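You operate a simulated robot arm through the tools that you are given. There is no shell and no other tool. Be economical: measure what you need, move in short steps, check, and stop when the job is done.

You are at the controls of a simulated robot arm. One attempt, no reset.

TASK
Save one sharp probe picture of the core from mark 2.
Fine: lamp at 2; leave the probe in.

The check looks at the end state, three seconds after you hand in, the way a careful person would. Anything else that was tipped, shoved, dropped, spilled or broken makes it a failure.

THE ROBOT
A 7-joint arm with a fingered hand on a trunk, on a base that drives. Base frame: it is fixed to the floor where the robot stands at the start and does not move with it; the origin is under the middle of the robot, x ahead of it, y to its left, z up. Lengths are in mm, angles in degrees, forces in N, time in s.
Its first joint turns from -166.0 to 166.0 degrees. Places, roughly: air valve [500, 300, 900]; blower switch [500, 400, 900]; clamp lever [500, 600, 1000]; lamp knob [500, 0, 900]. Payload 4 kg.
Tool frame: the origin (TCP) lies between the finger pads and is the grasp point; the fingertips stand 30 mm ahead of it; z points along the fingers, y is the line along which they close. Largest opening 104 mm; the body of the gripper starts 35 mm behind the TCP. The gripper is a hand of 4 fingers: y runs from the thumb to the fingers, the wrist lies at [-15, -113, -190] in the tool frame, and closing takes about 1.5 s.
Orientation is that of the tool frame in the base frame, as a unit quaternion [w, x, y, z]. With the fingers straight down and the wrist toward the robot, the tool's x, y and z point along [0, 1, 0], [1, 0, 0] and [0, 0, -1] of the base frame.

THE INTERFACE
- The arm moves only by the tool step_arm. Its argument "motion" is a list of rows, each an object (a shift or turn left out is 0, a gripper value left out holds the last) with "slide": the shift along the base's x, y, z in units of 400 mm (1.0 is 400 mm), a list of three; "dr": the turn, a rotation vector about the base's x, y, z in units of 45 degrees (1.0 is 45 degrees), a list of three; "jaw": the gripper command, from -1 (shut) to 1 (fully open), values between in proportion. In form: [{"slide": [tx, ty, tz], "dr": [ax, ay, az], "jaw": jaw}, ...]. A call has 1 to 10 rows; each row is the pose to reach, as a shift and turn from the pose commanded when the call began. A call with a number of a shift or a turn outside -1 to 1 is refused whole. Rows are played at 5 a second. More than 50 mm and 8.6 degrees between two rows, or a gripper value outside its range, and nothing of the call is played. Where a pose cannot be reached the arm comes as near as it can. A force on the tool above 40 N (or 10 N above the force at the start of the call, whichever is more), or a blocked arm, ends the call early, and 0.2 s more pass. The fingers move at their own pace (about 153 mm/s each) and stop on an object; they squeeze with about 24 N. The grip force told is the motor's: it shows also when the fingers shut on nothing. Time passes only in rows, and 0.2 s behind the last, so rows that repeat a pose let the fingers close. The reply holds the time, the measured pose of the TCP, the force on the tool along the base axes, the opening and the grip force, in the units named above and with some noise, with the torque about the TCP (base axes, N m) and any sound that the robot's microphone picked up.
- Cameras (640 x 400 px; columns grow to the right, rows downward): "scene" is now at [331.4, 181.8, 1241.7]; the picture's right is [-0.21, -0.98, 0.00], its down [-0.42, 0.09, -0.90] and it looks along [0.88, -0.19, -0.43] (base axes); focal length 214 px, centre (320, 200). "wrist" rides on the gripper at [61, -92, -130] in the tool frame; the picture's right is [-0.81, 0.28, -0.52], its down [-0.53, -0.71, 0.46] and it looks along [-0.24, 0.64, 0.72] (tool axes); focal length 275 px, centre (320, 200). There is no depth. A picture from a camera that has moved, and an enlarged one, comes with that camera's place and axes in the base frame and with its lens.
- grab_frame(camera): a new picture of that camera. The clock stands still meanwhile.
- base_move(legs): drives the robot by 1 to 6 legs, each [ahead, left, turn to the left] in mm, mm and degrees, along the robot's own axes; the way and the turn of a leg run together, so that a leg with both is an arc; at most 1500 mm and 180 degrees a leg. The arm and the cameras ride along, it lands a little off, and it stops where it bumps. It gives what a move gives.
- grasp_type(shape): the hand has 4 fingers and takes this shape, open, in about a second: jaw (thumb against the fingers, like two jaws); tri (thumb and two fingers); tip (a fingertip pinch); poke (one finger out to press); point (the index stretched); flat (the hand flat); cup (the hand cupped); fist (a fist). The gripper value then closes the fingers along that shape, each until it touches; the sizes above hold for jaw. It gives what a move gives, with no picture.
- turn_head(pan, tilt): turns the head with the scene camera to pan (to the left, within 143 degrees either way) and tilt (down, from -29 to 69), counted from straight ahead of the robot. It gives what a move gives.
- enlarge(camera, box): a new picture of the part [left, top, right, bottom] of that camera's present view, enlarged. The clock stands still meanwhile.
- sign_off(): hands the job in; it is judged then, once.

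Go step by step. Nothing tells you exact positions but the pictures and the camera data: compare them with the known pose of the tool, close in by small moves and look again before you grip or let go. The budget is 120 turns and 82 pictures, counting those below and the enlarged ones. Unless the task says otherwise, let go and move clear before handing in, and close with one line.

The tools are called after "Request:" as a command line: name --argument value ..., lists and objects as JSON in quotes. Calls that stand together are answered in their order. step_arm: Moves the arm, as the interface text tells. Its arguments: {"type":"object","properties":{"motion":{"type":"array"}},"required":["motion"]} The other tools are called the same way: grasp_type (shape) gives the hand a shape; base_move (legs) drives the base; turn_head (pan, tilt) turns the head that bears the scene camera; grab_frame (camera) takes a picture; enlarge (camera, box) takes an enlarged picture of a part of a camera's view; sign_off () hands the job in.

At the start:

```text
time: 0.0
position: [734.8, 45.6, 1353.7]
ee_rot: [0.0, 0.707, 0.707, 0.0]
ft_force: [-0.1, -0.3, -1.1]
wrist_torque: [0.02, -0.01, 0.0]
finger_gap: 103.6
grasp_force: 0.1
shape: jaw
robot x, y, heading: [-1.7, -1.2, 0.1]
head pan, tilt: [-12.1, 25.5]
```

scene: 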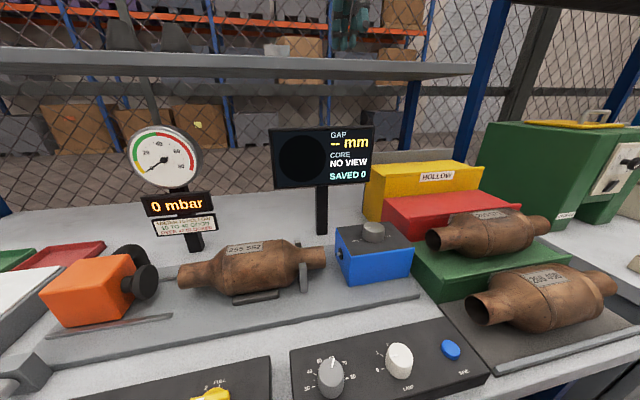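
wrist: 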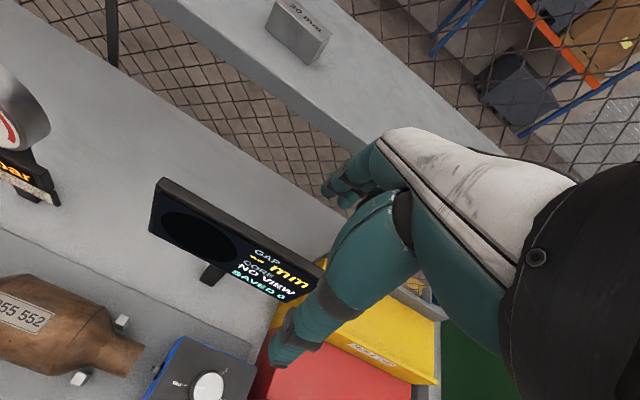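

I see a bench with a part (255 552) in a fixture, a gauge, a screen with "GAP / CORE NO VIEW / SAVED 0", and a panel with two knobs and a blue button. I'll look closer and all around.

Request:
enlarge --camera "scene" --box '[280, 300, 500, 400]'

Request:
enlarge --camera "scene" --box '[120, 120, 420, 310]'

Request:
turn_head --pan -12 --tilt 55

Request:
grab_frame --camera "scene"

Request:
turn_head --pan 40 --tilt 40

Request:
grab_frame --camera "scene"

Request:
turn_head --pan -60 --tilt 40

Request:
grab_frame --camera "scene"

```text
2.91 times, centred on (390, 350) of scene
camera zoom: at [331.4, 181.8, 1241.7], right [-0.21, -0.98, 0.0], down [-0.42, 0.09, -0.9], along [0.88, -0.19, -0.43], focal length 624 px, centre (116, -236)
```

zoom: 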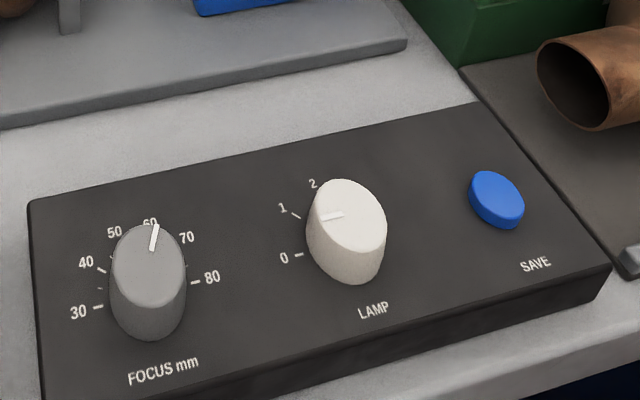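

```text
2.11 times, centred on (270, 215) of scene
camera zoom: at [331.4, 181.8, 1241.7], right [-0.21, -0.98, 0.0], down [-0.42, 0.09, -0.9], along [0.88, -0.19, -0.43], focal length 452 px, centre (425, 168)
```

zoom: 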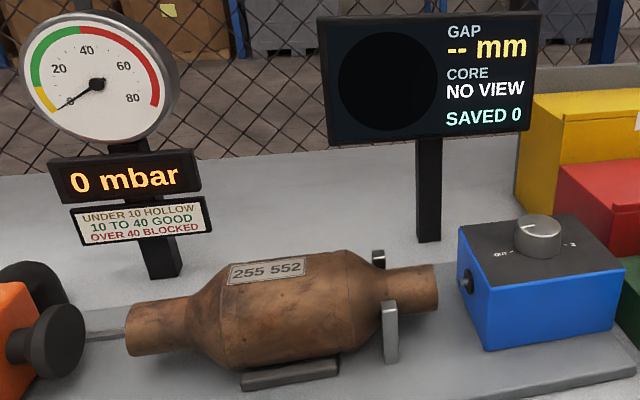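

```text
time: 0.9
position: [734.7, 45.5, 1352.7]
ee_rot: [0.0, 0.707, 0.707, 0.0]
ft_force: [0.2, 0.1, -0.3]
wrist_torque: [0.02, 0.0, 0.02]
finger_gap: 103.9
grasp_force: 0.0
shape: jaw
robot x, y, heading: [-3.7, -0.5, -0.2]
head pan, tilt: [-12.0, 55.0]
```

```text
77 pictures are left
camera scene: at [312.0, 186.1, 1198.5], right [-0.21, -0.98, 0.0], down [-0.8, 0.17, -0.57], along [0.56, -0.12, -0.82], focal length 214 px, centre (320, 200)
```

scene: 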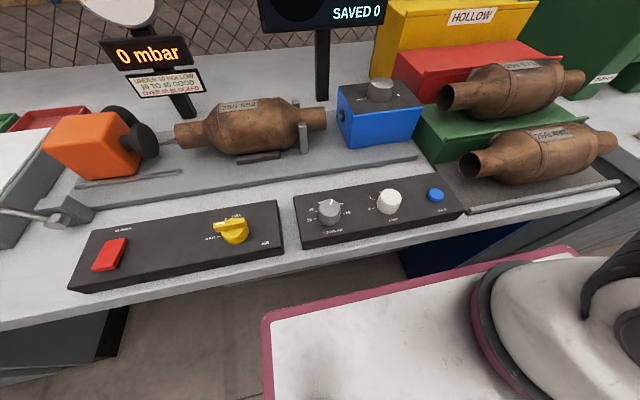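

```text
time: 2.1
position: [734.6, 46.8, 1354.1]
ee_rot: [0.0, 0.707, 0.708, 0.0]
ft_force: [-0.3, 0.0, -0.4]
wrist_torque: [0.04, 0.0, 0.03]
finger_gap: 103.5
grasp_force: 0.1
shape: jaw
robot x, y, heading: [-3.3, -1.6, 0.0]
head pan, tilt: [40.0, 40.0]
```

```text
76 pictures are left
camera scene: at [306.6, 255.6, 1219.1], right [0.64, -0.77, 0.0], down [-0.49, -0.41, -0.77], along [0.59, 0.49, -0.64], focal length 214 px, centre (320, 200)
```

scene: 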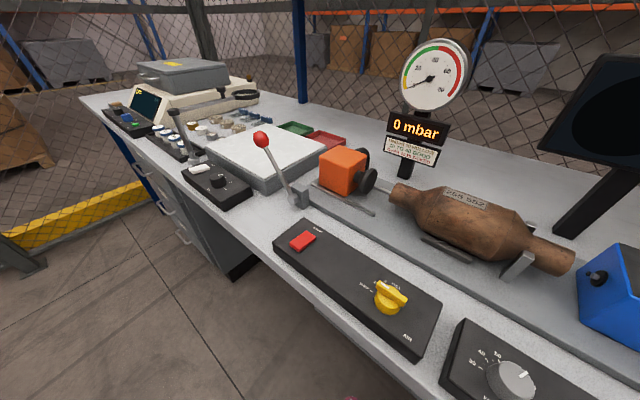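

```text
time: 3.9
position: [735.3, 46.1, 1352.8]
ee_rot: [0.001, 0.707, 0.707, 0.0]
ft_force: [0.4, 0.0, 0.4]
wrist_torque: [0.01, -0.01, 0.0]
finger_gap: 103.4
grasp_force: 0.0
shape: jaw
robot x, y, heading: [-0.7, 0.4, 0.3]
head pan, tilt: [-60.0, 40.0]
```

```text
75 pictures are left
camera scene: at [284.0, 127.5, 1219.1], right [-0.87, -0.5, 0.0], down [-0.32, 0.56, -0.77], along [0.38, -0.66, -0.64], focal length 214 px, centre (320, 200)
```

scene: 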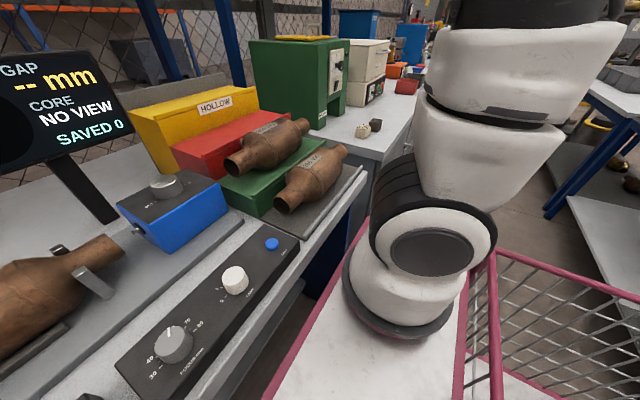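

The blue box looks like the probe drive with its own knob. I'll read its markings.

Request:
turn_head --pan -20 --tilt 40

Request:
enlarge --camera "scene" --box '[260, 100, 400, 190]'

Request:
grab_frame --camera "scene"

```text
time: 5.0
position: [735.7, 47.6, 1353.0]
ee_rot: [0.0, 0.707, 0.707, 0.0]
ft_force: [-0.4, -0.7, 0.0]
wrist_torque: [0.0, 0.01, 0.04]
finger_gap: 103.5
grasp_force: 0.1
shape: jaw
robot x, y, heading: [-1.4, -2.7, 0.1]
head pan, tilt: [-20.0, 40.0]
```

```text
4.44 times, centred on (330, 145) of scene
camera zoom: at [321.3, 171.9, 1219.1], right [-0.34, -0.94, 0.0], down [-0.6, 0.22, -0.77], along [0.72, -0.26, -0.64], focal length 953 px, centre (276, 444)
```

zoom: 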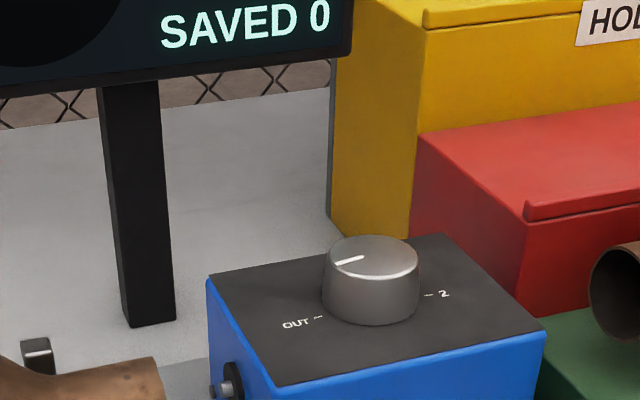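

```text
73 pictures are left
camera scene: at [321.3, 171.9, 1219.1], right [-0.34, -0.94, 0.0], down [-0.6, 0.22, -0.77], along [0.72, -0.26, -0.64], focal length 214 px, centre (320, 200)
```

scene: 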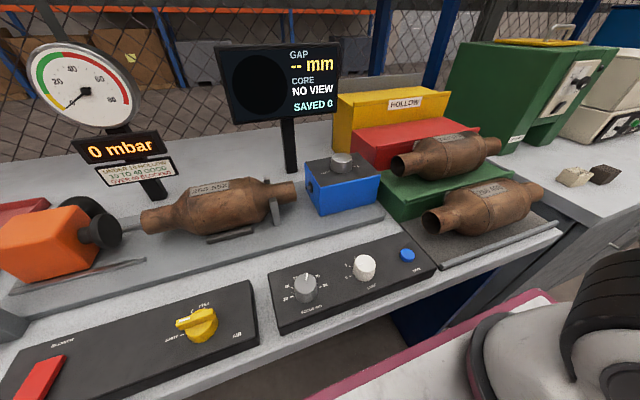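

The probe knob sits at OUT with a 2 mark on the right. I'll bring the hand over the lamp knob at a safe height and look with the wrist camera.

Request:
step_arm --motion '[{"slide": [-0.07, -0.012, -0.08]}, {"slide": [-0.14, -0.024, -0.16]}, {"slide": [-0.21, -0.036, -0.24]}, {"slide": [-0.28, -0.048, -0.32]}, {"slide": [-0.35, -0.06, -0.4]}, {"slide": [-0.42, -0.072, -0.48]}, {"slide": [-0.49, -0.084, -0.56]}, {"slide": [-0.56, -0.1, -0.64]}, {"slide": [-0.58, -0.11, -0.7]}, {"slide": [-0.58, -0.11, -0.7]}]'

Request:
grasp_type --shape "tip"

Request:
grab_frame --camera "wrist"

Request:
grab_frame --camera "scene"

```text
time: 7.2
position: [520.5, 15.2, 1108.1]
ee_rot: [0.0, 0.707, 0.707, 0.0]
ft_force: [0.4, 0.7, 0.3]
wrist_torque: [0.02, 0.03, -0.04]
finger_gap: 103.7
grasp_force: 0.1
shape: jaw
out of reach, approached as far as the arm can: row 8, 9, 10
robot x, y, heading: [-2.3, -0.1, -0.1]
head pan, tilt: [-20.0, 40.0]
```

```text
time: 8.1
position: [521.3, 15.2, 1108.1]
ee_rot: [0.0, 0.707, 0.707, 0.0]
ft_force: [1.5, 0.0, 0.1]
wrist_torque: [-0.03, -0.01, 0.01]
finger_gap: 103.7
grasp_force: 0.0
shape: tip
robot x, y, heading: [-1.4, 1.1, 0.1]
head pan, tilt: [-20.0, 40.0]
```

```text
72 pictures are left
camera wrist: at [429.0, 77.9, 1238.4], right [0.28, -0.81, 0.52], down [-0.71, -0.53, -0.45], along [0.64, -0.24, -0.73], focal length 275 px, centre (320, 200)
```

wrist: 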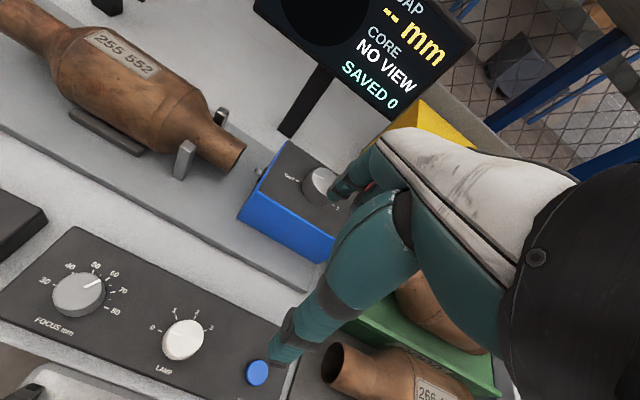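

```text
71 pictures are left
camera scene: at [321.3, 172.0, 1219.1], right [-0.34, -0.94, 0.0], down [-0.6, 0.22, -0.77], along [0.72, -0.26, -0.64], focal length 214 px, centre (320, 200)
```

scene: 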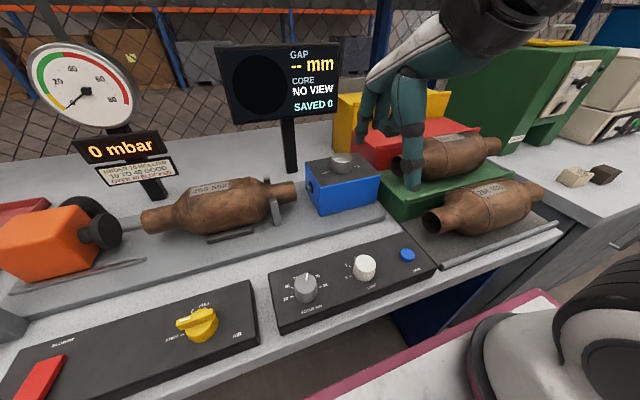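

The hand can't come any closer to the robot at this height: lamp knob at about (465, 56, 961), save button (464, -24, 939), focus knob (462, 142, 957), probe knob (642, 14, 1020). I'll back the base up for reach, after checking behind.

Request:
turn_head --pan 140 --tilt 35

Request:
grab_frame --camera "scene"

Request:
turn_head --pan -140 --tilt 35

Request:
grab_frame --camera "scene"

```text
time: 10.5
position: [520.9, 14.2, 1108.8]
ee_rot: [-0.001, 0.707, 0.707, 0.0]
ft_force: [-0.2, 0.0, -0.9]
wrist_torque: [-0.01, 0.01, 0.0]
finger_gap: 103.8
grasp_force: 0.1
shape: tip
robot x, y, heading: [1.3, 1.4, 0.1]
head pan, tilt: [140.0, 35.0]
```

```text
70 pictures are left
camera scene: at [174.0, 257.7, 1226.7], right [0.64, 0.77, 0.0], down [0.44, -0.37, -0.82], along [-0.63, 0.53, -0.57], focal length 214 px, centre (320, 200)
```

scene: 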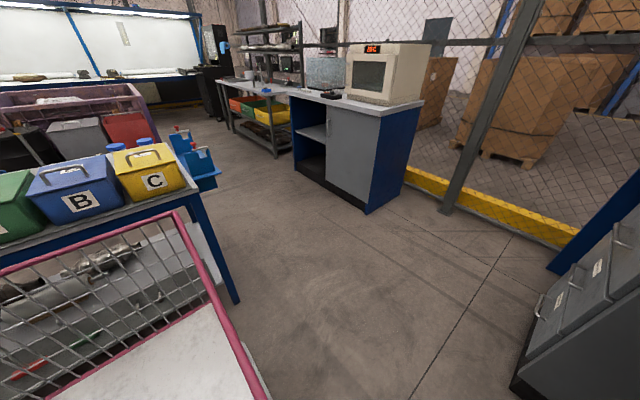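

```text
time: 14.4
position: [521.3, 14.2, 1108.0]
ee_rot: [-0.001, 0.707, 0.707, -0.001]
ft_force: [-0.3, -0.1, 1.1]
wrist_torque: [-0.01, 0.0, -0.03]
finger_gap: 103.8
grasp_force: 0.1
shape: tip
robot x, y, heading: [1.8, 1.7, -0.3]
head pan, tilt: [-140.0, 35.0]
```

```text
69 pictures are left
camera scene: at [173.9, 144.4, 1226.7], right [-0.64, 0.77, 0.0], down [0.44, 0.37, -0.82], along [-0.63, -0.53, -0.57], focal length 214 px, centre (320, 200)
```

scene: 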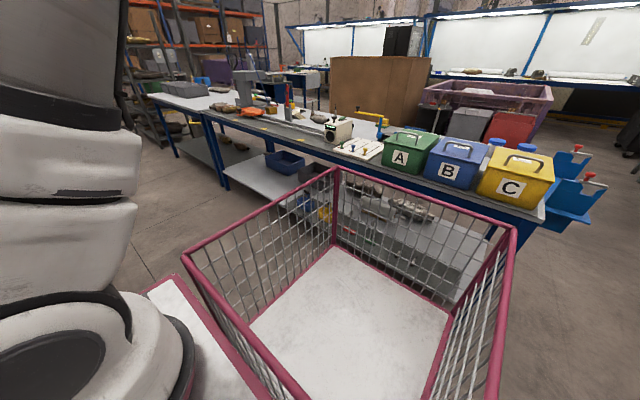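

There's a bench close behind, so I'd rather not reverse much. I'll try yawing the hand so the wrist sits further from the arm's shoulder, and test whether the lamp knob comes into reach.

Request:
turn_head --pan -20 --tilt 45

Request:
step_arm --motion '[{"dr": [0, 0, -0.19]}, {"dr": [0, 0, -0.38]}, {"dr": [0, 0, -0.57]}, {"dr": [0, 0, -0.76]}, {"dr": [0, 0, -0.95]}, {"slide": [-0.05, 0.05, 0], "dr": [0, 0, -1]}, {"slide": [-0.1, 0.1, 0], "dr": [0, 0, -1]}]'

Request:
grab_frame --camera "scene"

```text
time: 16.4
position: [521.9, 15.2, 1108.0]
ee_rot: [0.0, 0.707, 0.707, 0.0]
ft_force: [-0.6, 0.2, 0.6]
wrist_torque: [0.0, 0.0, 0.0]
finger_gap: 103.8
grasp_force: 0.0
shape: tip
robot x, y, heading: [-1.3, -2.1, -0.3]
head pan, tilt: [-20.0, 45.0]
```

```text
time: 18.0
position: [481.9, 49.5, 1110.1]
ee_rot: [-0.006, 0.927, 0.376, 0.0]
ft_force: [0.2, 0.5, -0.1]
wrist_torque: [-0.03, 0.03, 0.0]
finger_gap: 103.9
grasp_force: 0.0
shape: tip
robot x, y, heading: [-0.1, 1.2, 0.0]
head pan, tilt: [-20.0, 45.0]
```

```text
68 pictures are left
camera scene: at [317.2, 169.2, 1213.3], right [-0.39, -0.92, 0.0], down [-0.64, 0.27, -0.72], along [0.66, -0.28, -0.69], focal length 214 px, centre (320, 200)
```

scene: 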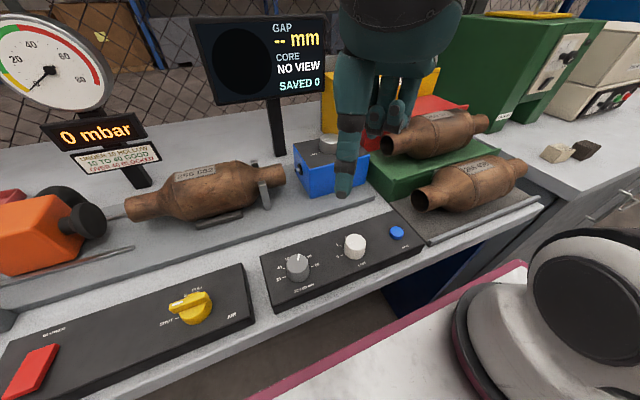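

Reachable with this yaw. I'll move above the lamp knob and read its marks with the wrist camera.

Request:
step_arm --motion '[{"slide": [-0.02, 0.01, -0.05]}, {"slide": [-0.04, 0.018, -0.1]}, {"slide": [-0.04, 0.018, -0.1]}]'

Request:
grab_frame --camera "wrist"

Request:
enlarge --camera "scene" --box '[260, 130, 440, 300]'

```text
time: 18.8
position: [476.7, 45.1, 1082.4]
ee_rot: [-0.032, 0.936, 0.351, 0.02]
ft_force: [-0.5, 0.4, 0.8]
wrist_torque: [-0.01, 0.0, -0.01]
finger_gap: 103.5
grasp_force: 0.1
shape: tip
robot x, y, heading: [3.3, 0.6, 0.0]
head pan, tilt: [-20.0, 45.0]
```

```text
67 pictures are left
camera wrist: at [459.2, 146.9, 1220.2], right [-0.44, -0.77, 0.46], down [-0.86, 0.22, -0.46], along [0.25, -0.59, -0.77], focal length 275 px, centre (320, 200)
```

wrist: 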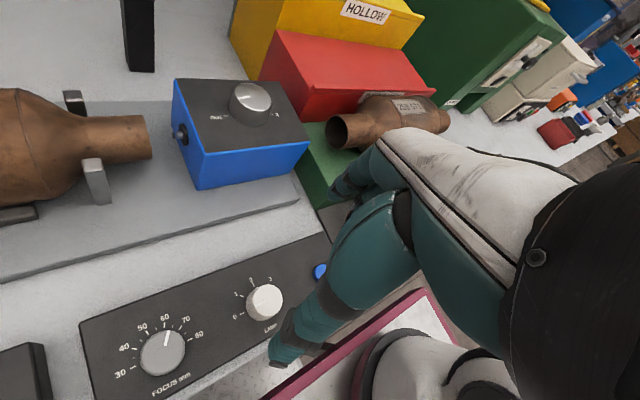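

```text
2.35 times, centred on (350, 215) of scene
camera zoom: at [290.1, 166.8, 1185.9], right [-0.58, -0.82, 0.0], down [-0.75, 0.53, -0.41], along [0.33, -0.24, -0.91], focal length 505 px, centre (249, 165)
```

zoom: 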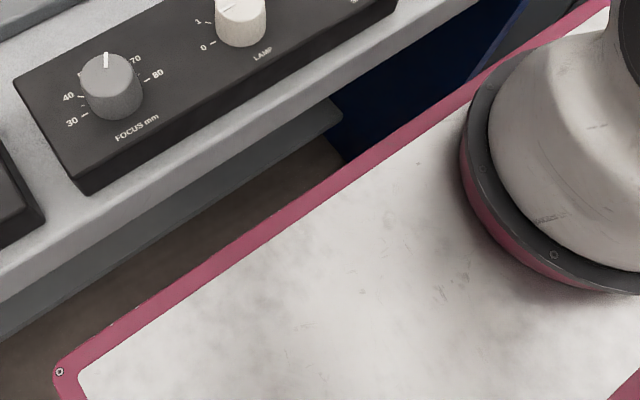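

The arm's pose is lagging and slightly tilted; let me let it settle and see the scene again.

Request:
step_arm --motion '[{"slide": [0, 0, 0]}, {"slide": [0, 0, 0]}, {"slide": [0, 0, 0]}]'

Request:
grab_frame --camera "scene"

```text
time: 19.6
position: [474.0, 45.9, 1081.0]
ee_rot: [-0.028, 0.935, 0.353, 0.018]
ft_force: [0.5, 0.2, 0.0]
wrist_torque: [-0.01, 0.01, -0.01]
finger_gap: 103.9
grasp_force: 0.1
shape: tip
robot x, y, heading: [-1.3, 1.2, -0.0]
head pan, tilt: [-20.0, 45.0]
```

```text
65 pictures are left
camera scene: at [287.3, 167.3, 1183.8], right [-0.59, -0.81, 0.0], down [-0.75, 0.55, -0.38], along [0.3, -0.22, -0.93], focal length 214 px, centre (320, 200)
```

scene: 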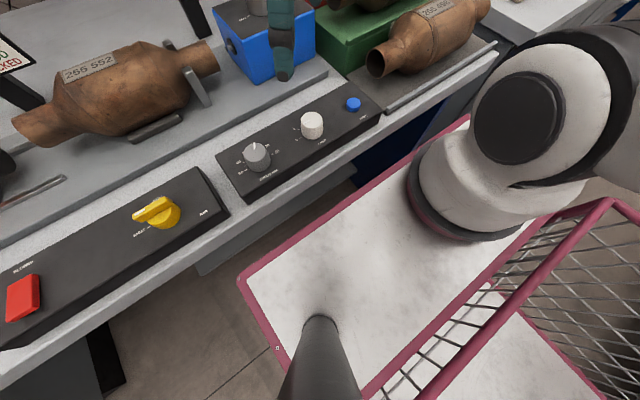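

The elbow seems to have pushed against the head mast (camera was displaced). I'll back the arm off along the same path, out and up, then reposition the base so the arm has free room.

Request:
step_arm --motion '[{"slide": [0.06, -0.05, 0.08], "dr": [0, 0, 0.15]}, {"slide": [0.14, -0.1, 0.16], "dr": [0, 0, 0.3]}, {"slide": [0.22, -0.14, 0.24], "dr": [0, 0, 0.45]}, {"slide": [0.3, -0.18, 0.32], "dr": [0, 0, 0.6]}, {"slide": [0.38, -0.22, 0.38], "dr": [0, 0, 0.75]}, {"slide": [0.45, -0.26, 0.42], "dr": [0, 0, 0.9]}, {"slide": [0.5, -0.3, 0.46], "dr": [0, 0, 1]}, {"slide": [0.5, -0.3, 0.46], "dr": [0, 0, 1]}]'

Request:
turn_head --pan -20 --tilt 40

Request:
grab_frame --camera "scene"

Request:
turn_head --pan 142 --tilt 62

Request:
grab_frame --camera "scene"

Request:
turn_head --pan 75 --tilt 55

Request:
grab_frame --camera "scene"

```text
time: 21.4
position: [665.7, -57.7, 1253.1]
ee_rot: [0.0, 0.707, 0.707, -0.001]
ft_force: [0.5, -0.4, -0.5]
wrist_torque: [-0.03, -0.01, 0.03]
finger_gap: 103.8
grasp_force: 0.1
shape: tip
robot x, y, heading: [1.7, 4.6, -0.0]
head pan, tilt: [-20.0, 45.0]
```

```text
time: 22.1
position: [665.5, -58.1, 1251.9]
ee_rot: [0.001, 0.707, 0.707, 0.001]
ft_force: [-0.7, -0.6, 0.1]
wrist_torque: [-0.01, -0.05, -0.02]
finger_gap: 103.8
grasp_force: 0.1
shape: tip
robot x, y, heading: [-0.2, -2.3, 0.1]
head pan, tilt: [-20.0, 40.0]
```

```text
64 pictures are left
camera scene: at [321.3, 172.0, 1219.1], right [-0.34, -0.94, 0.0], down [-0.6, 0.22, -0.77], along [0.72, -0.26, -0.64], focal length 214 px, centre (320, 200)
```

scene: 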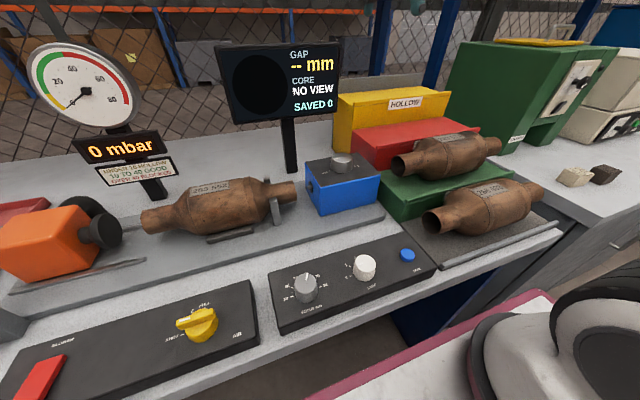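

```text
time: 24.5
position: [664.8, -58.2, 1252.5]
ee_rot: [0.0, 0.707, 0.707, 0.0]
ft_force: [0.2, -0.4, -0.2]
wrist_torque: [-0.01, -0.02, -0.02]
finger_gap: 103.7
grasp_force: 0.0
shape: tip
robot x, y, heading: [-0.2, 1.4, 0.1]
head pan, tilt: [142.0, 62.0]
```

```text
63 pictures are left
camera scene: at [190.7, 240.7, 1190.1], right [0.62, 0.79, 0.0], down [0.7, -0.54, -0.47], along [-0.37, 0.29, -0.88], focal length 214 px, centre (320, 200)
```

scene: 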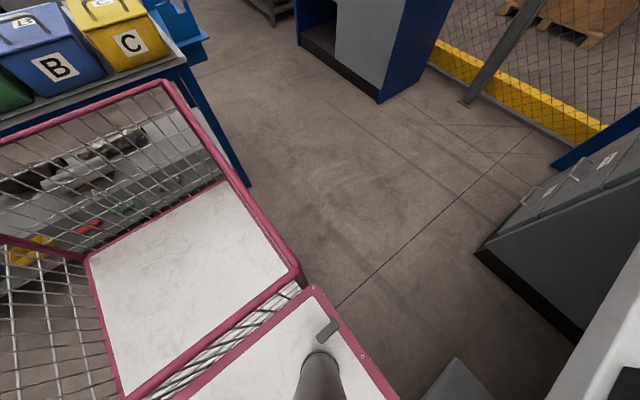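

```text
time: 25.9
position: [664.5, -58.5, 1253.3]
ee_rot: [0.0, 0.708, 0.706, 0.0]
ft_force: [0.2, -0.4, -0.3]
wrist_torque: [0.0, -0.02, 0.03]
finger_gap: 103.7
grasp_force: 0.1
shape: tip
robot x, y, heading: [2.0, 4.0, 0.1]
head pan, tilt: [75.0, 55.0]
```

```text
62 pictures are left
camera scene: at [260.0, 270.7, 1198.4], right [0.97, -0.26, 0.0], down [-0.21, -0.79, -0.57], along [0.15, 0.55, -0.82], focal length 214 px, centre (320, 200)
```

scene: 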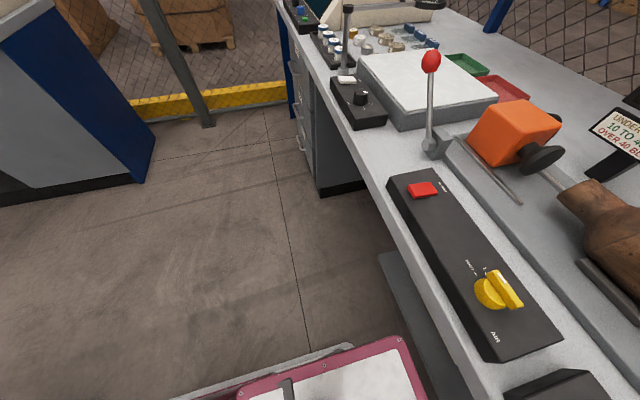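

The floor to the left is free for about 600 mm. I'll pull the hand in a bit, clear of gauge and screen, then drive left in two legs and check.

Request:
step_arm --motion '[{"slide": [-0.1, 0, 0.04]}, {"slide": [-0.2, 0, 0.08]}, {"slide": [-0.26, 0, 0.12]}, {"slide": [-0.26, 0, 0.12]}]'

Request:
base_move --legs '[[-20, 0, 0], [0, 300, 0]]'

Request:
grab_frame --camera "scene"

```text
time: 26.9
position: [560.2, -58.1, 1300.7]
ee_rot: [0.0, 0.707, 0.707, 0.001]
ft_force: [0.2, -0.3, -0.1]
wrist_torque: [-0.01, -0.01, -0.01]
finger_gap: 104.0
grasp_force: 0.1
shape: tip
robot x, y, heading: [1.4, -0.5, -0.1]
head pan, tilt: [75.0, 55.0]
```

```text
time: 29.4
position: [541.7, 244.8, 1300.7]
ee_rot: [0.0, 0.708, 0.706, 0.0]
ft_force: [-0.5, 0.1, 0.2]
wrist_torque: [-0.02, -0.03, -0.01]
finger_gap: 103.8
grasp_force: 0.0
shape: tip
robot x, y, heading: [-22.3, 303.3, -0.1]
head pan, tilt: [75.0, 55.0]
```

```text
61 pictures are left
camera scene: at [240.8, 574.5, 1198.4], right [0.97, -0.26, 0.0], down [-0.21, -0.79, -0.57], along [0.15, 0.55, -0.82], focal length 214 px, centre (320, 200)
```

scene: 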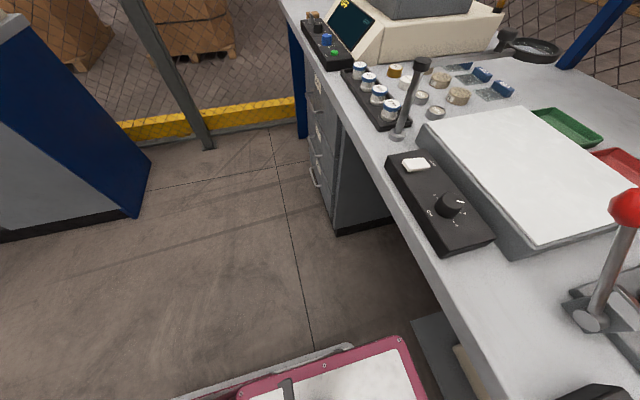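

Clear so far; 250 mm more to the left, then look at the bench.

Request:
base_move --legs '[[0, 250, 0]]'

Request:
turn_head --pan -50 --tilt 35

Request:
grab_frame --camera "scene"

```text
time: 31.2
position: [541.3, 493.3, 1301.5]
ee_rot: [0.0, 0.708, 0.706, 0.0]
ft_force: [0.2, 0.0, -0.3]
wrist_torque: [-0.02, 0.01, 0.01]
finger_gap: 104.0
grasp_force: 0.1
shape: tip
robot x, y, heading: [-15.8, 552.6, -0.3]
head pan, tilt: [75.0, 55.0]
```

```text
time: 33.2
position: [541.4, 493.9, 1300.8]
ee_rot: [0.001, 0.708, 0.707, 0.0]
ft_force: [1.0, -0.7, -1.0]
wrist_torque: [0.0, -0.01, -0.03]
finger_gap: 103.9
grasp_force: 0.1
shape: tip
robot x, y, heading: [-20.6, 551.6, -0.3]
head pan, tilt: [-50.0, 35.0]
```

```text
60 pictures are left
camera scene: at [279.1, 685.3, 1226.6], right [-0.77, -0.64, 0.0], down [-0.37, 0.44, -0.82], along [0.53, -0.63, -0.57], focal length 214 px, centre (320, 200)
```

scene: 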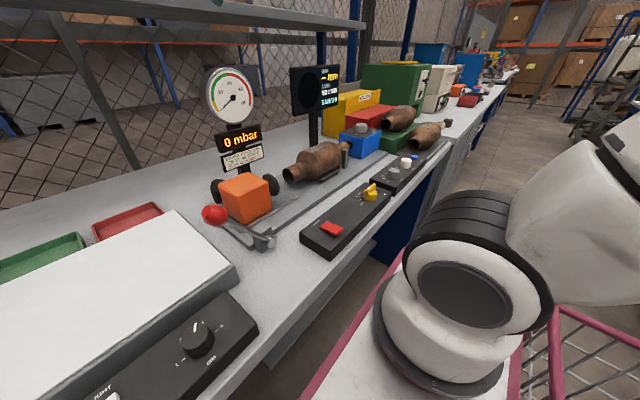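

Now move the hand over toward the lamp knob, staying high, with yaw turned so the wrist points to the arm's shoulder.

Request:
step_arm --motion '[{"slide": [0, -0.1, 0], "dr": [0, 0, -0.1]}, {"slide": [-0.01, -0.2, 0], "dr": [0, 0, -0.2]}, {"slide": [-0.02, -0.3, 0], "dr": [0, 0, -0.3]}, {"slide": [-0.03, -0.4, 0], "dr": [0, 0, -0.4]}, {"slide": [-0.04, -0.5, 0], "dr": [0, 0, -0.5]}, {"slide": [-0.06, -0.6, 0], "dr": [0, 0, -0.6]}, {"slide": [-0.08, -0.7, -0.02], "dr": [0, 0, -0.7]}, {"slide": [-0.1, -0.8, -0.05], "dr": [0, 0, -0.8]}, {"slide": [-0.12, -0.9, -0.08], "dr": [0, 0, -0.9]}, {"slide": [-0.14, -0.99, -0.12], "dr": [0, 0, -1]}]'

Request:
step_arm --motion '[{"slide": [-0.02, -0.05, -0.1]}, {"slide": [-0.04, -0.1, -0.2]}, {"slide": [-0.05, -0.1, -0.3]}, {"slide": [-0.05, -0.1, -0.38]}, {"slide": [-0.05, -0.1, -0.44]}, {"slide": [-0.05, -0.1, -0.44]}]'

Request:
grab_frame --camera "scene"

Request:
grab_frame --camera "wrist"

```text
time: 35.4
position: [486.1, 97.4, 1251.5]
ee_rot: [0.0, 0.924, 0.382, 0.0]
ft_force: [-0.3, 0.9, 0.4]
wrist_torque: [-0.01, -0.02, -0.04]
finger_gap: 104.0
grasp_force: 0.0
shape: tip
robot x, y, heading: [-17.5, 546.6, 0.1]
head pan, tilt: [-50.0, 35.0]
```

```text
time: 36.8
position: [465.8, 57.3, 1077.2]
ee_rot: [0.0, 0.924, 0.382, 0.0]
ft_force: [0.2, 0.1, 0.0]
wrist_torque: [0.03, -0.01, 0.01]
finger_gap: 104.0
grasp_force: 0.1
shape: tip
robot x, y, heading: [-17.0, 555.6, 0.0]
head pan, tilt: [-50.0, 35.0]
```

```text
59 pictures are left
camera scene: at [279.1, 685.2, 1226.7], right [-0.77, -0.64, 0.0], down [-0.37, 0.44, -0.82], along [0.53, -0.63, -0.57], focal length 214 px, centre (320, 200)
```

scene: 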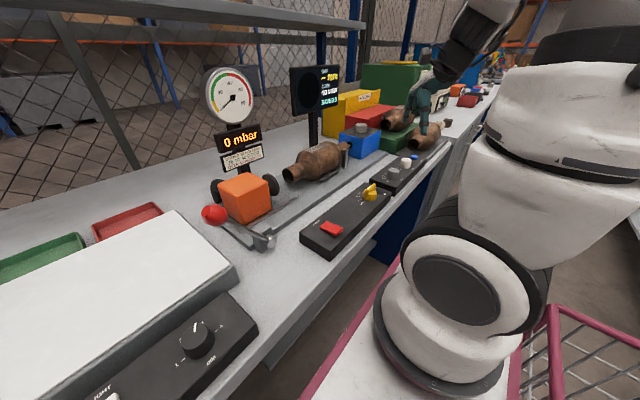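

```text
58 pictures are left
camera wrist: at [444.5, 167.5, 1206.7], right [-0.38, -0.77, 0.52], down [-0.88, 0.13, -0.46], along [0.28, -0.63, -0.72], focal length 275 px, centre (320, 200)
```

wrist: 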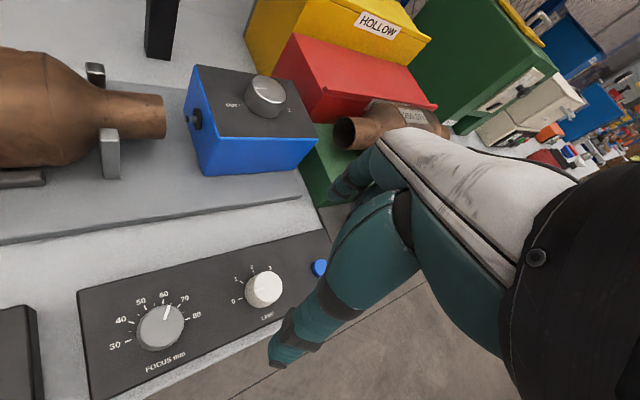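

The arm has free room now; lamp knob top refined to about (466, 56, 950). I'll enlarge the knobs' marks.

Request:
enlarge --camera "wrist" --box '[90, 230, 330, 380]'

Request:
enlarge --camera "wrist" --box '[180, 60, 330, 150]'

Request:
enlarge --camera "scene" --box '[280, 50, 450, 200]'

```text
2.67 times, centred on (210, 305) of wrist
camera zoom: at [444.5, 167.5, 1206.7], right [-0.38, -0.77, 0.52], down [-0.88, 0.13, -0.46], along [0.28, -0.63, -0.72], focal length 734 px, centre (613, -80)
```

zoom: 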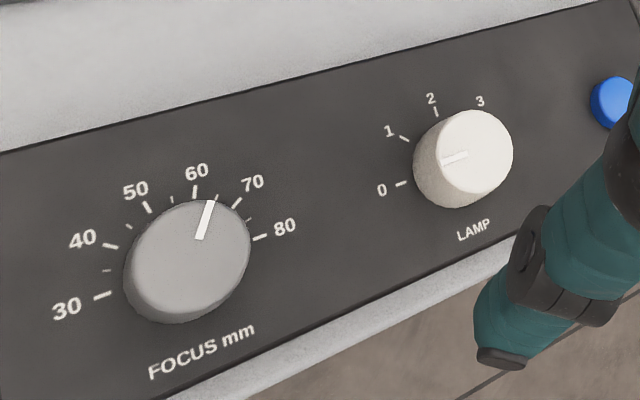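

```text
4.27 times, centred on (255, 105) of wrist
camera zoom: at [444.5, 167.5, 1206.7], right [-0.38, -0.77, 0.52], down [-0.88, 0.13, -0.46], along [0.28, -0.63, -0.72], focal length 1174 px, centre (597, 605)
```

zoom: 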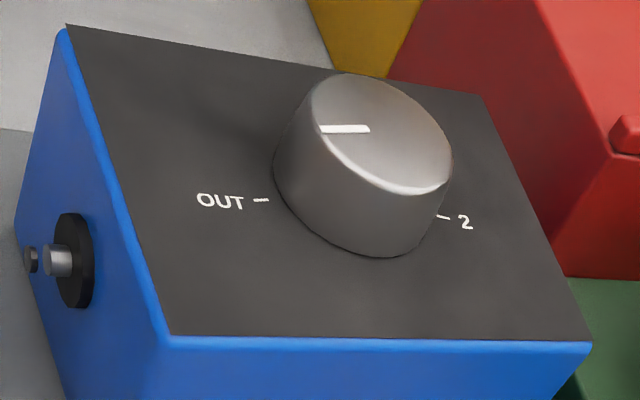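

```text
2.67 times, centred on (365, 125) of scene
camera zoom: at [279.1, 685.2, 1226.7], right [-0.77, -0.64, 0.0], down [-0.37, 0.44, -0.82], along [0.53, -0.63, -0.57], focal length 572 px, centre (200, 400)
```

zoom: 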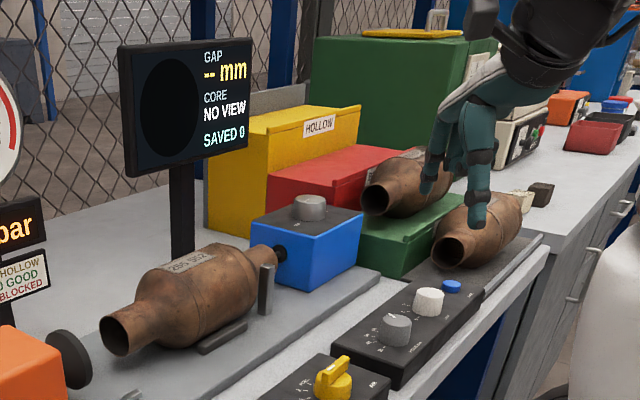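

Lamp marks run 0–3 clockwise with roughly 50–60° spacing; pointer at 0. I'll turn the hand back to yaw 0 for a clockwise stroke and come down until the tips are just above the knob.

Request:
step_arm --motion '[{"dr": [0, 0, 0.18]}, {"dr": [0, 0, 0.36]}, {"dr": [0, 0, 0.54]}, {"dr": [0, 0, 0.72]}, {"dr": [0, 0, 0.9]}, {"slide": [0, -0.003, -0.1], "dr": [0, 0, 1]}, {"slide": [0, -0.003, -0.2], "dr": [0, 0, 1]}, {"slide": [0, -0.003, -0.23], "dr": [0, 0, 1]}, {"slide": [0, -0.003, -0.23], "dr": [0, 0, 1]}]'

Request:
enlarge --camera "scene" --box '[330, 80, 490, 200]'

Request:
grab_frame --camera "wrist"

```text
time: 38.8
position: [466.1, 56.7, 983.4]
ee_rot: [0.0, 0.708, 0.706, 0.0]
ft_force: [0.7, -0.4, 0.1]
wrist_torque: [0.02, 0.0, -0.02]
finger_gap: 103.9
grasp_force: 0.1
shape: tip
robot x, y, heading: [-20.9, 554.2, -0.4]
head pan, tilt: [-50.0, 35.0]
```

```text
3.33 times, centred on (410, 140) of scene
camera zoom: at [279.1, 685.1, 1226.7], right [-0.77, -0.64, 0.0], down [-0.37, 0.44, -0.82], along [0.53, -0.63, -0.57], focal length 715 px, centre (20, 400)
```

zoom: 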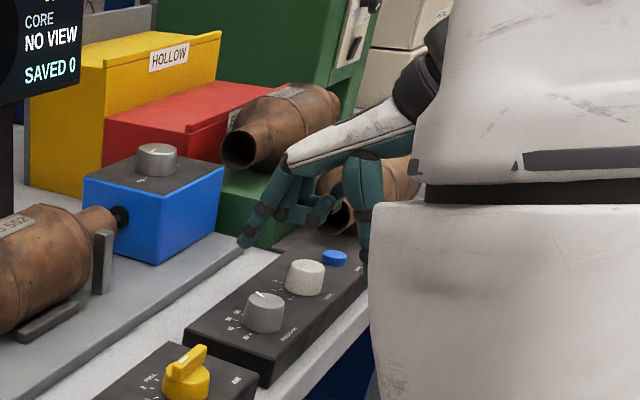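

```text
53 pictures are left
camera wrist: at [374.2, 119.6, 1115.0], right [0.27, -0.81, 0.52], down [-0.71, -0.53, -0.46], along [0.64, -0.24, -0.72], focal length 275 px, centre (320, 200)
```

wrist: 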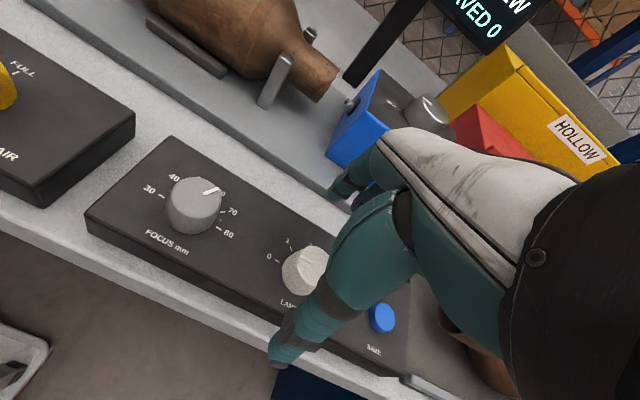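

Hand is centred over the lamp knob. Descend ~18 mm and close on it.

Request:
step_arm --motion '[{"slide": [-0.003, 0.001, -0.025], "jaw": 1}, {"slide": [-0.003, 0.001, -0.048], "jaw": 1}, {"slide": [-0.003, 0.001, -0.048], "jaw": 0}, {"slide": [-0.003, 0.001, -0.048], "jaw": -0.3}, {"slide": [-0.003, 0.001, -0.048], "jaw": -0.6}, {"slide": [-0.003, 0.001, -0.048], "jaw": -1}, {"slide": [-0.003, 0.001, -0.048], "jaw": -1}, {"slide": [-0.003, 0.001, -0.048], "jaw": -1}]'

Request:
grab_frame --camera "wrist"

```text
time: 40.6
position: [465.1, 58.0, 965.7]
ee_rot: [0.0, 0.707, 0.707, 0.0]
ft_force: [0.7, 4.8, -2.2]
wrist_torque: [0.09, 0.01, 0.02]
finger_gap: 21.6
grasp_force: 24.1
shape: tip
robot x, y, heading: [-18.7, 551.6, -0.1]
head pan, tilt: [-50.0, 35.0]
```

```text
52 pictures are left
camera wrist: at [373.4, 120.0, 1095.8], right [0.27, -0.81, 0.52], down [-0.71, -0.53, -0.46], along [0.64, -0.24, -0.72], focal length 275 px, centre (320, 200)
```

wrist: 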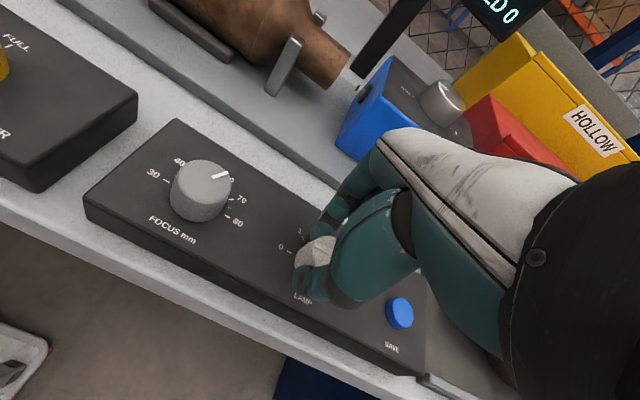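

Gripped. I'll turn clockwise 50° in small rows and look.

Request:
step_arm --motion '[{"dr": [0, 0, -0.15]}, {"dr": [0, 0, -0.3]}, {"dr": [0, 0, -0.45]}, {"dr": [0, 0, -0.6]}, {"dr": [0, 0, -0.75]}, {"dr": [0, 0, -0.9]}, {"dr": [0, 0, -1]}, {"dr": [0, 0, -1]}]'

Request:
grab_frame --camera "wrist"

```text
time: 42.4
position: [466.7, 56.6, 965.1]
ee_rot: [0.0, 0.924, 0.383, 0.001]
ft_force: [21.1, -0.3, 1.5]
wrist_torque: [-0.18, -0.61, 0.2]
finger_gap: 21.6
grasp_force: 23.5
shape: tip
robot x, y, heading: [-21.0, 555.6, -0.1]
head pan, tilt: [-50.0, 35.0]
```

```text
51 pictures are left
camera wrist: at [444.8, 166.7, 1095.7], right [-0.38, -0.77, 0.52], down [-0.88, 0.13, -0.46], along [0.28, -0.63, -0.72], focal length 275 px, centre (320, 200)
```

wrist: 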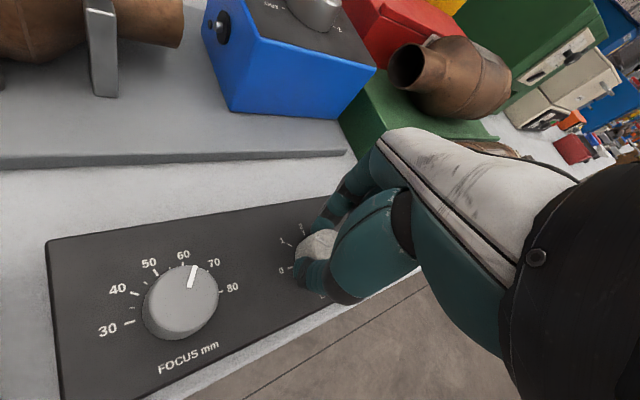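

Request:
enlarge --camera "wrist" --box '[260, 200, 380, 300]'

Request:
enlarge --camera "scene" --box '[370, 100, 450, 180]'

```text
4.00 times, centred on (320, 250) of wrist
camera zoom: at [444.8, 166.7, 1095.7], right [-0.38, -0.77, 0.52], down [-0.88, 0.13, -0.46], along [0.28, -0.63, -0.72], focal length 1101 px, centre (320, 0)
```

zoom: 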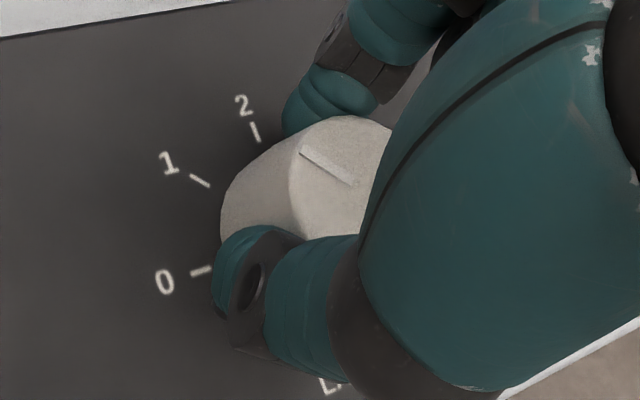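

```text
5.00 times, centred on (410, 140) of scene
camera zoom: at [279.8, 685.2, 1226.5], right [-0.77, -0.64, 0.0], down [-0.37, 0.44, -0.82], along [0.53, -0.63, -0.57], focal length 1072 px, centre (-130, 500)
```

zoom: 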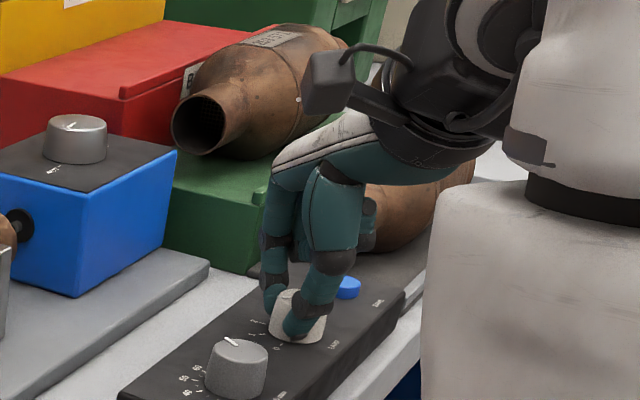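

The knob turned to mark 1; fitted geometry: axis at (464, 50), 45° per mark. Another 45° clockwise, pivoting about the knob axis.

Request:
step_arm --motion '[{"slide": [0.008, -0.001, 0], "dr": [0, 0, -0.12]}, {"slide": [0.01, -0.003, 0], "dr": [0, 0, -0.25]}, {"slide": [0.011, -0.006, 0], "dr": [0, 0, -0.4]}, {"slide": [0.012, -0.009, 0], "dr": [0, 0, -0.55]}, {"slide": [0.013, -0.012, 0], "dr": [0, 0, -0.7]}, {"slide": [0.014, -0.015, 0], "dr": [0, 0, -0.85]}, {"slide": [0.014, -0.018, 0], "dr": [0, 0, -1]}, {"slide": [0.014, -0.018, 0], "dr": [0, 0, -1]}]'

Request:
enlarge --camera "wrist" --box '[240, 180, 400, 300]'

```text
time: 44.2
position: [471.2, 48.6, 965.4]
ee_rot: [0.001, 1.0, -0.002, 0.0]
ft_force: [7.5, -1.6, 1.7]
wrist_torque: [-0.11, -0.15, -0.03]
finger_gap: 20.9
grasp_force: 24.0
shape: tip
robot x, y, heading: [-19.3, 552.5, 0.0]
head pan, tilt: [-50.0, 35.0]
```

```text
3.33 times, centred on (320, 240) of wrist
camera zoom: at [532.1, 142.5, 1095.6], right [-0.81, -0.27, 0.52], down [-0.53, 0.71, -0.46], along [-0.25, -0.64, -0.72], focal length 918 px, centre (320, 67)
```

zoom: 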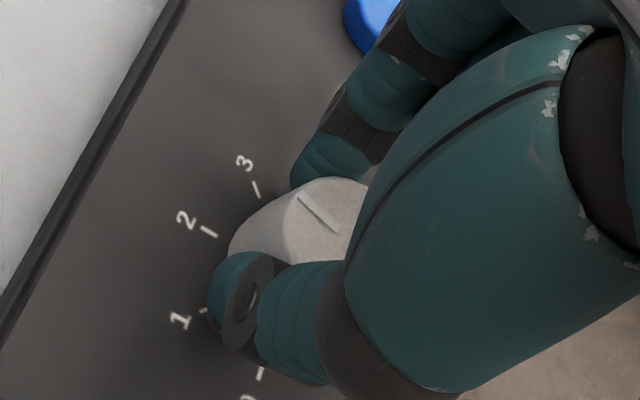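

Pointer appears near 2, perhaps a bit past. I'll open only partly (the button is close), rise, and look.

Request:
step_arm --motion '[{"jaw": -0.2}, {"jaw": 0.1}, {"jaw": 0.1}, {"slide": [0, 0, 0.06]}, {"slide": [0, 0, 0.15]}, {"slide": [0, 0, 0.2]}, {"slide": [0, 0, 0.2]}]'

Request:
grab_frame --camera "wrist"

Request:
enlarge --camera "wrist" --box '[220, 180, 340, 300]'

```text
time: 45.8
position: [470.5, 49.8, 1047.3]
ee_rot: [0.0, 1.0, -0.001, -0.001]
ft_force: [0.4, 0.6, 0.6]
wrist_torque: [-0.04, -0.02, -0.02]
finger_gap: 56.9
grasp_force: 0.1
shape: tip
robot x, y, heading: [-20.5, 551.2, -0.1]
head pan, tilt: [-50.0, 35.0]
```

```text
47 pictures are left
camera wrist: at [532.1, 143.1, 1176.2], right [-0.81, -0.27, 0.52], down [-0.53, 0.71, -0.46], along [-0.24, -0.64, -0.72], focal length 275 px, centre (320, 200)
```

wrist: 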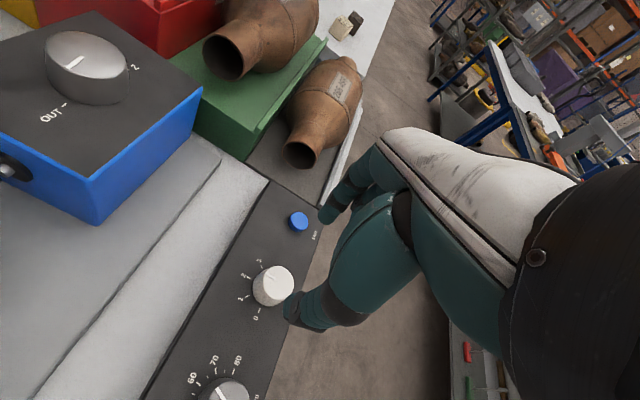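

```text
3.33 times, centred on (280, 240) of wrist
camera zoom: at [532.1, 143.1, 1176.2], right [-0.81, -0.27, 0.52], down [-0.53, 0.71, -0.46], along [-0.24, -0.64, -0.72], focal length 918 px, centre (453, 67)
```

zoom: 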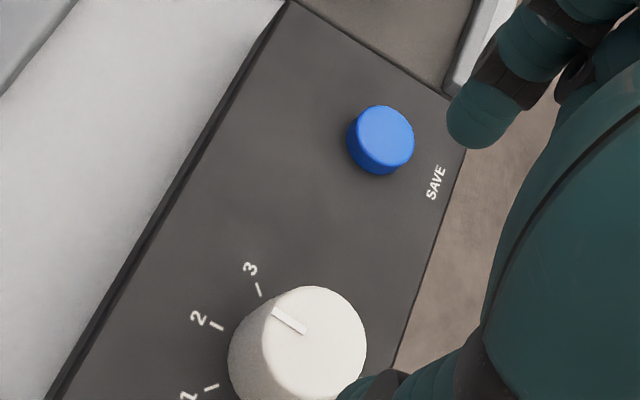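

Lamp pointer is within a few degrees of 2. Next the probe knob: OUT tick (658, 27), 2 tick (659, -31) on the box top at z≈987. I'll go up and over for a close look.

Request:
step_arm --motion '[{"slide": [0, 0, 0.06], "dr": [0, 0, 0.12]}, {"slide": [0, 0, 0.14], "dr": [0, 0, 0.24]}, {"slide": [0.06, 0, 0.2], "dr": [0, 0, 0.36]}, {"slide": [0.14, -0.02, 0.24], "dr": [0, 0, 0.48]}, {"slide": [0.22, -0.04, 0.24], "dr": [0, 0, 0.6]}, {"slide": [0.3, -0.07, 0.24], "dr": [0, 0, 0.72]}, {"slide": [0.38, -0.1, 0.24], "dr": [0, 0, 0.84]}, {"slide": [0.44, -0.12, 0.24], "dr": [0, 0, 1]}, {"slide": [0.46, -0.13, 0.24], "dr": [0, 0, 1]}, {"slide": [0.46, -0.13, 0.24], "dr": [0, 0, 1]}]'

Request:
grab_frame --camera "wrist"

```text
time: 48.0
position: [654.4, -2.5, 1142.2]
ee_rot: [0.0, 0.924, 0.382, 0.0]
ft_force: [0.2, 0.1, 0.9]
wrist_torque: [0.03, 0.0, -0.01]
finger_gap: 57.2
grasp_force: 0.1
shape: tip
out of reach, approached as far as the arm can: row 5
robot x, y, heading: [-20.3, 550.8, 0.0]
head pan, tilt: [-50.0, 35.0]
```

```text
45 pictures are left
camera wrist: at [633.3, 107.7, 1272.1], right [-0.38, -0.77, 0.52], down [-0.88, 0.13, -0.46], along [0.28, -0.63, -0.72], focal length 275 px, centre (320, 200)
```

wrist: 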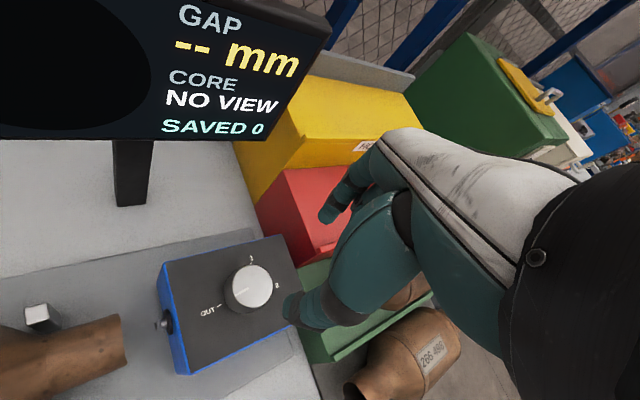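

Request:
enlarge --camera "wrist" --box '[190, 230, 310, 330]'

```text
4.00 times, centred on (250, 280) of wrist
camera zoom: at [633.3, 107.7, 1272.1], right [-0.38, -0.77, 0.52], down [-0.88, 0.13, -0.46], along [0.28, -0.63, -0.72], focal length 1101 px, centre (600, -120)
```

zoom: 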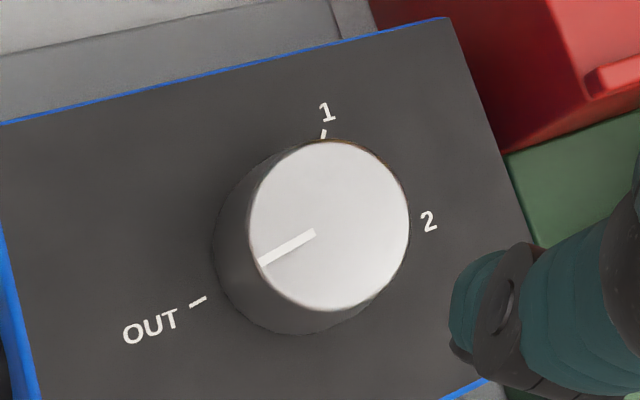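

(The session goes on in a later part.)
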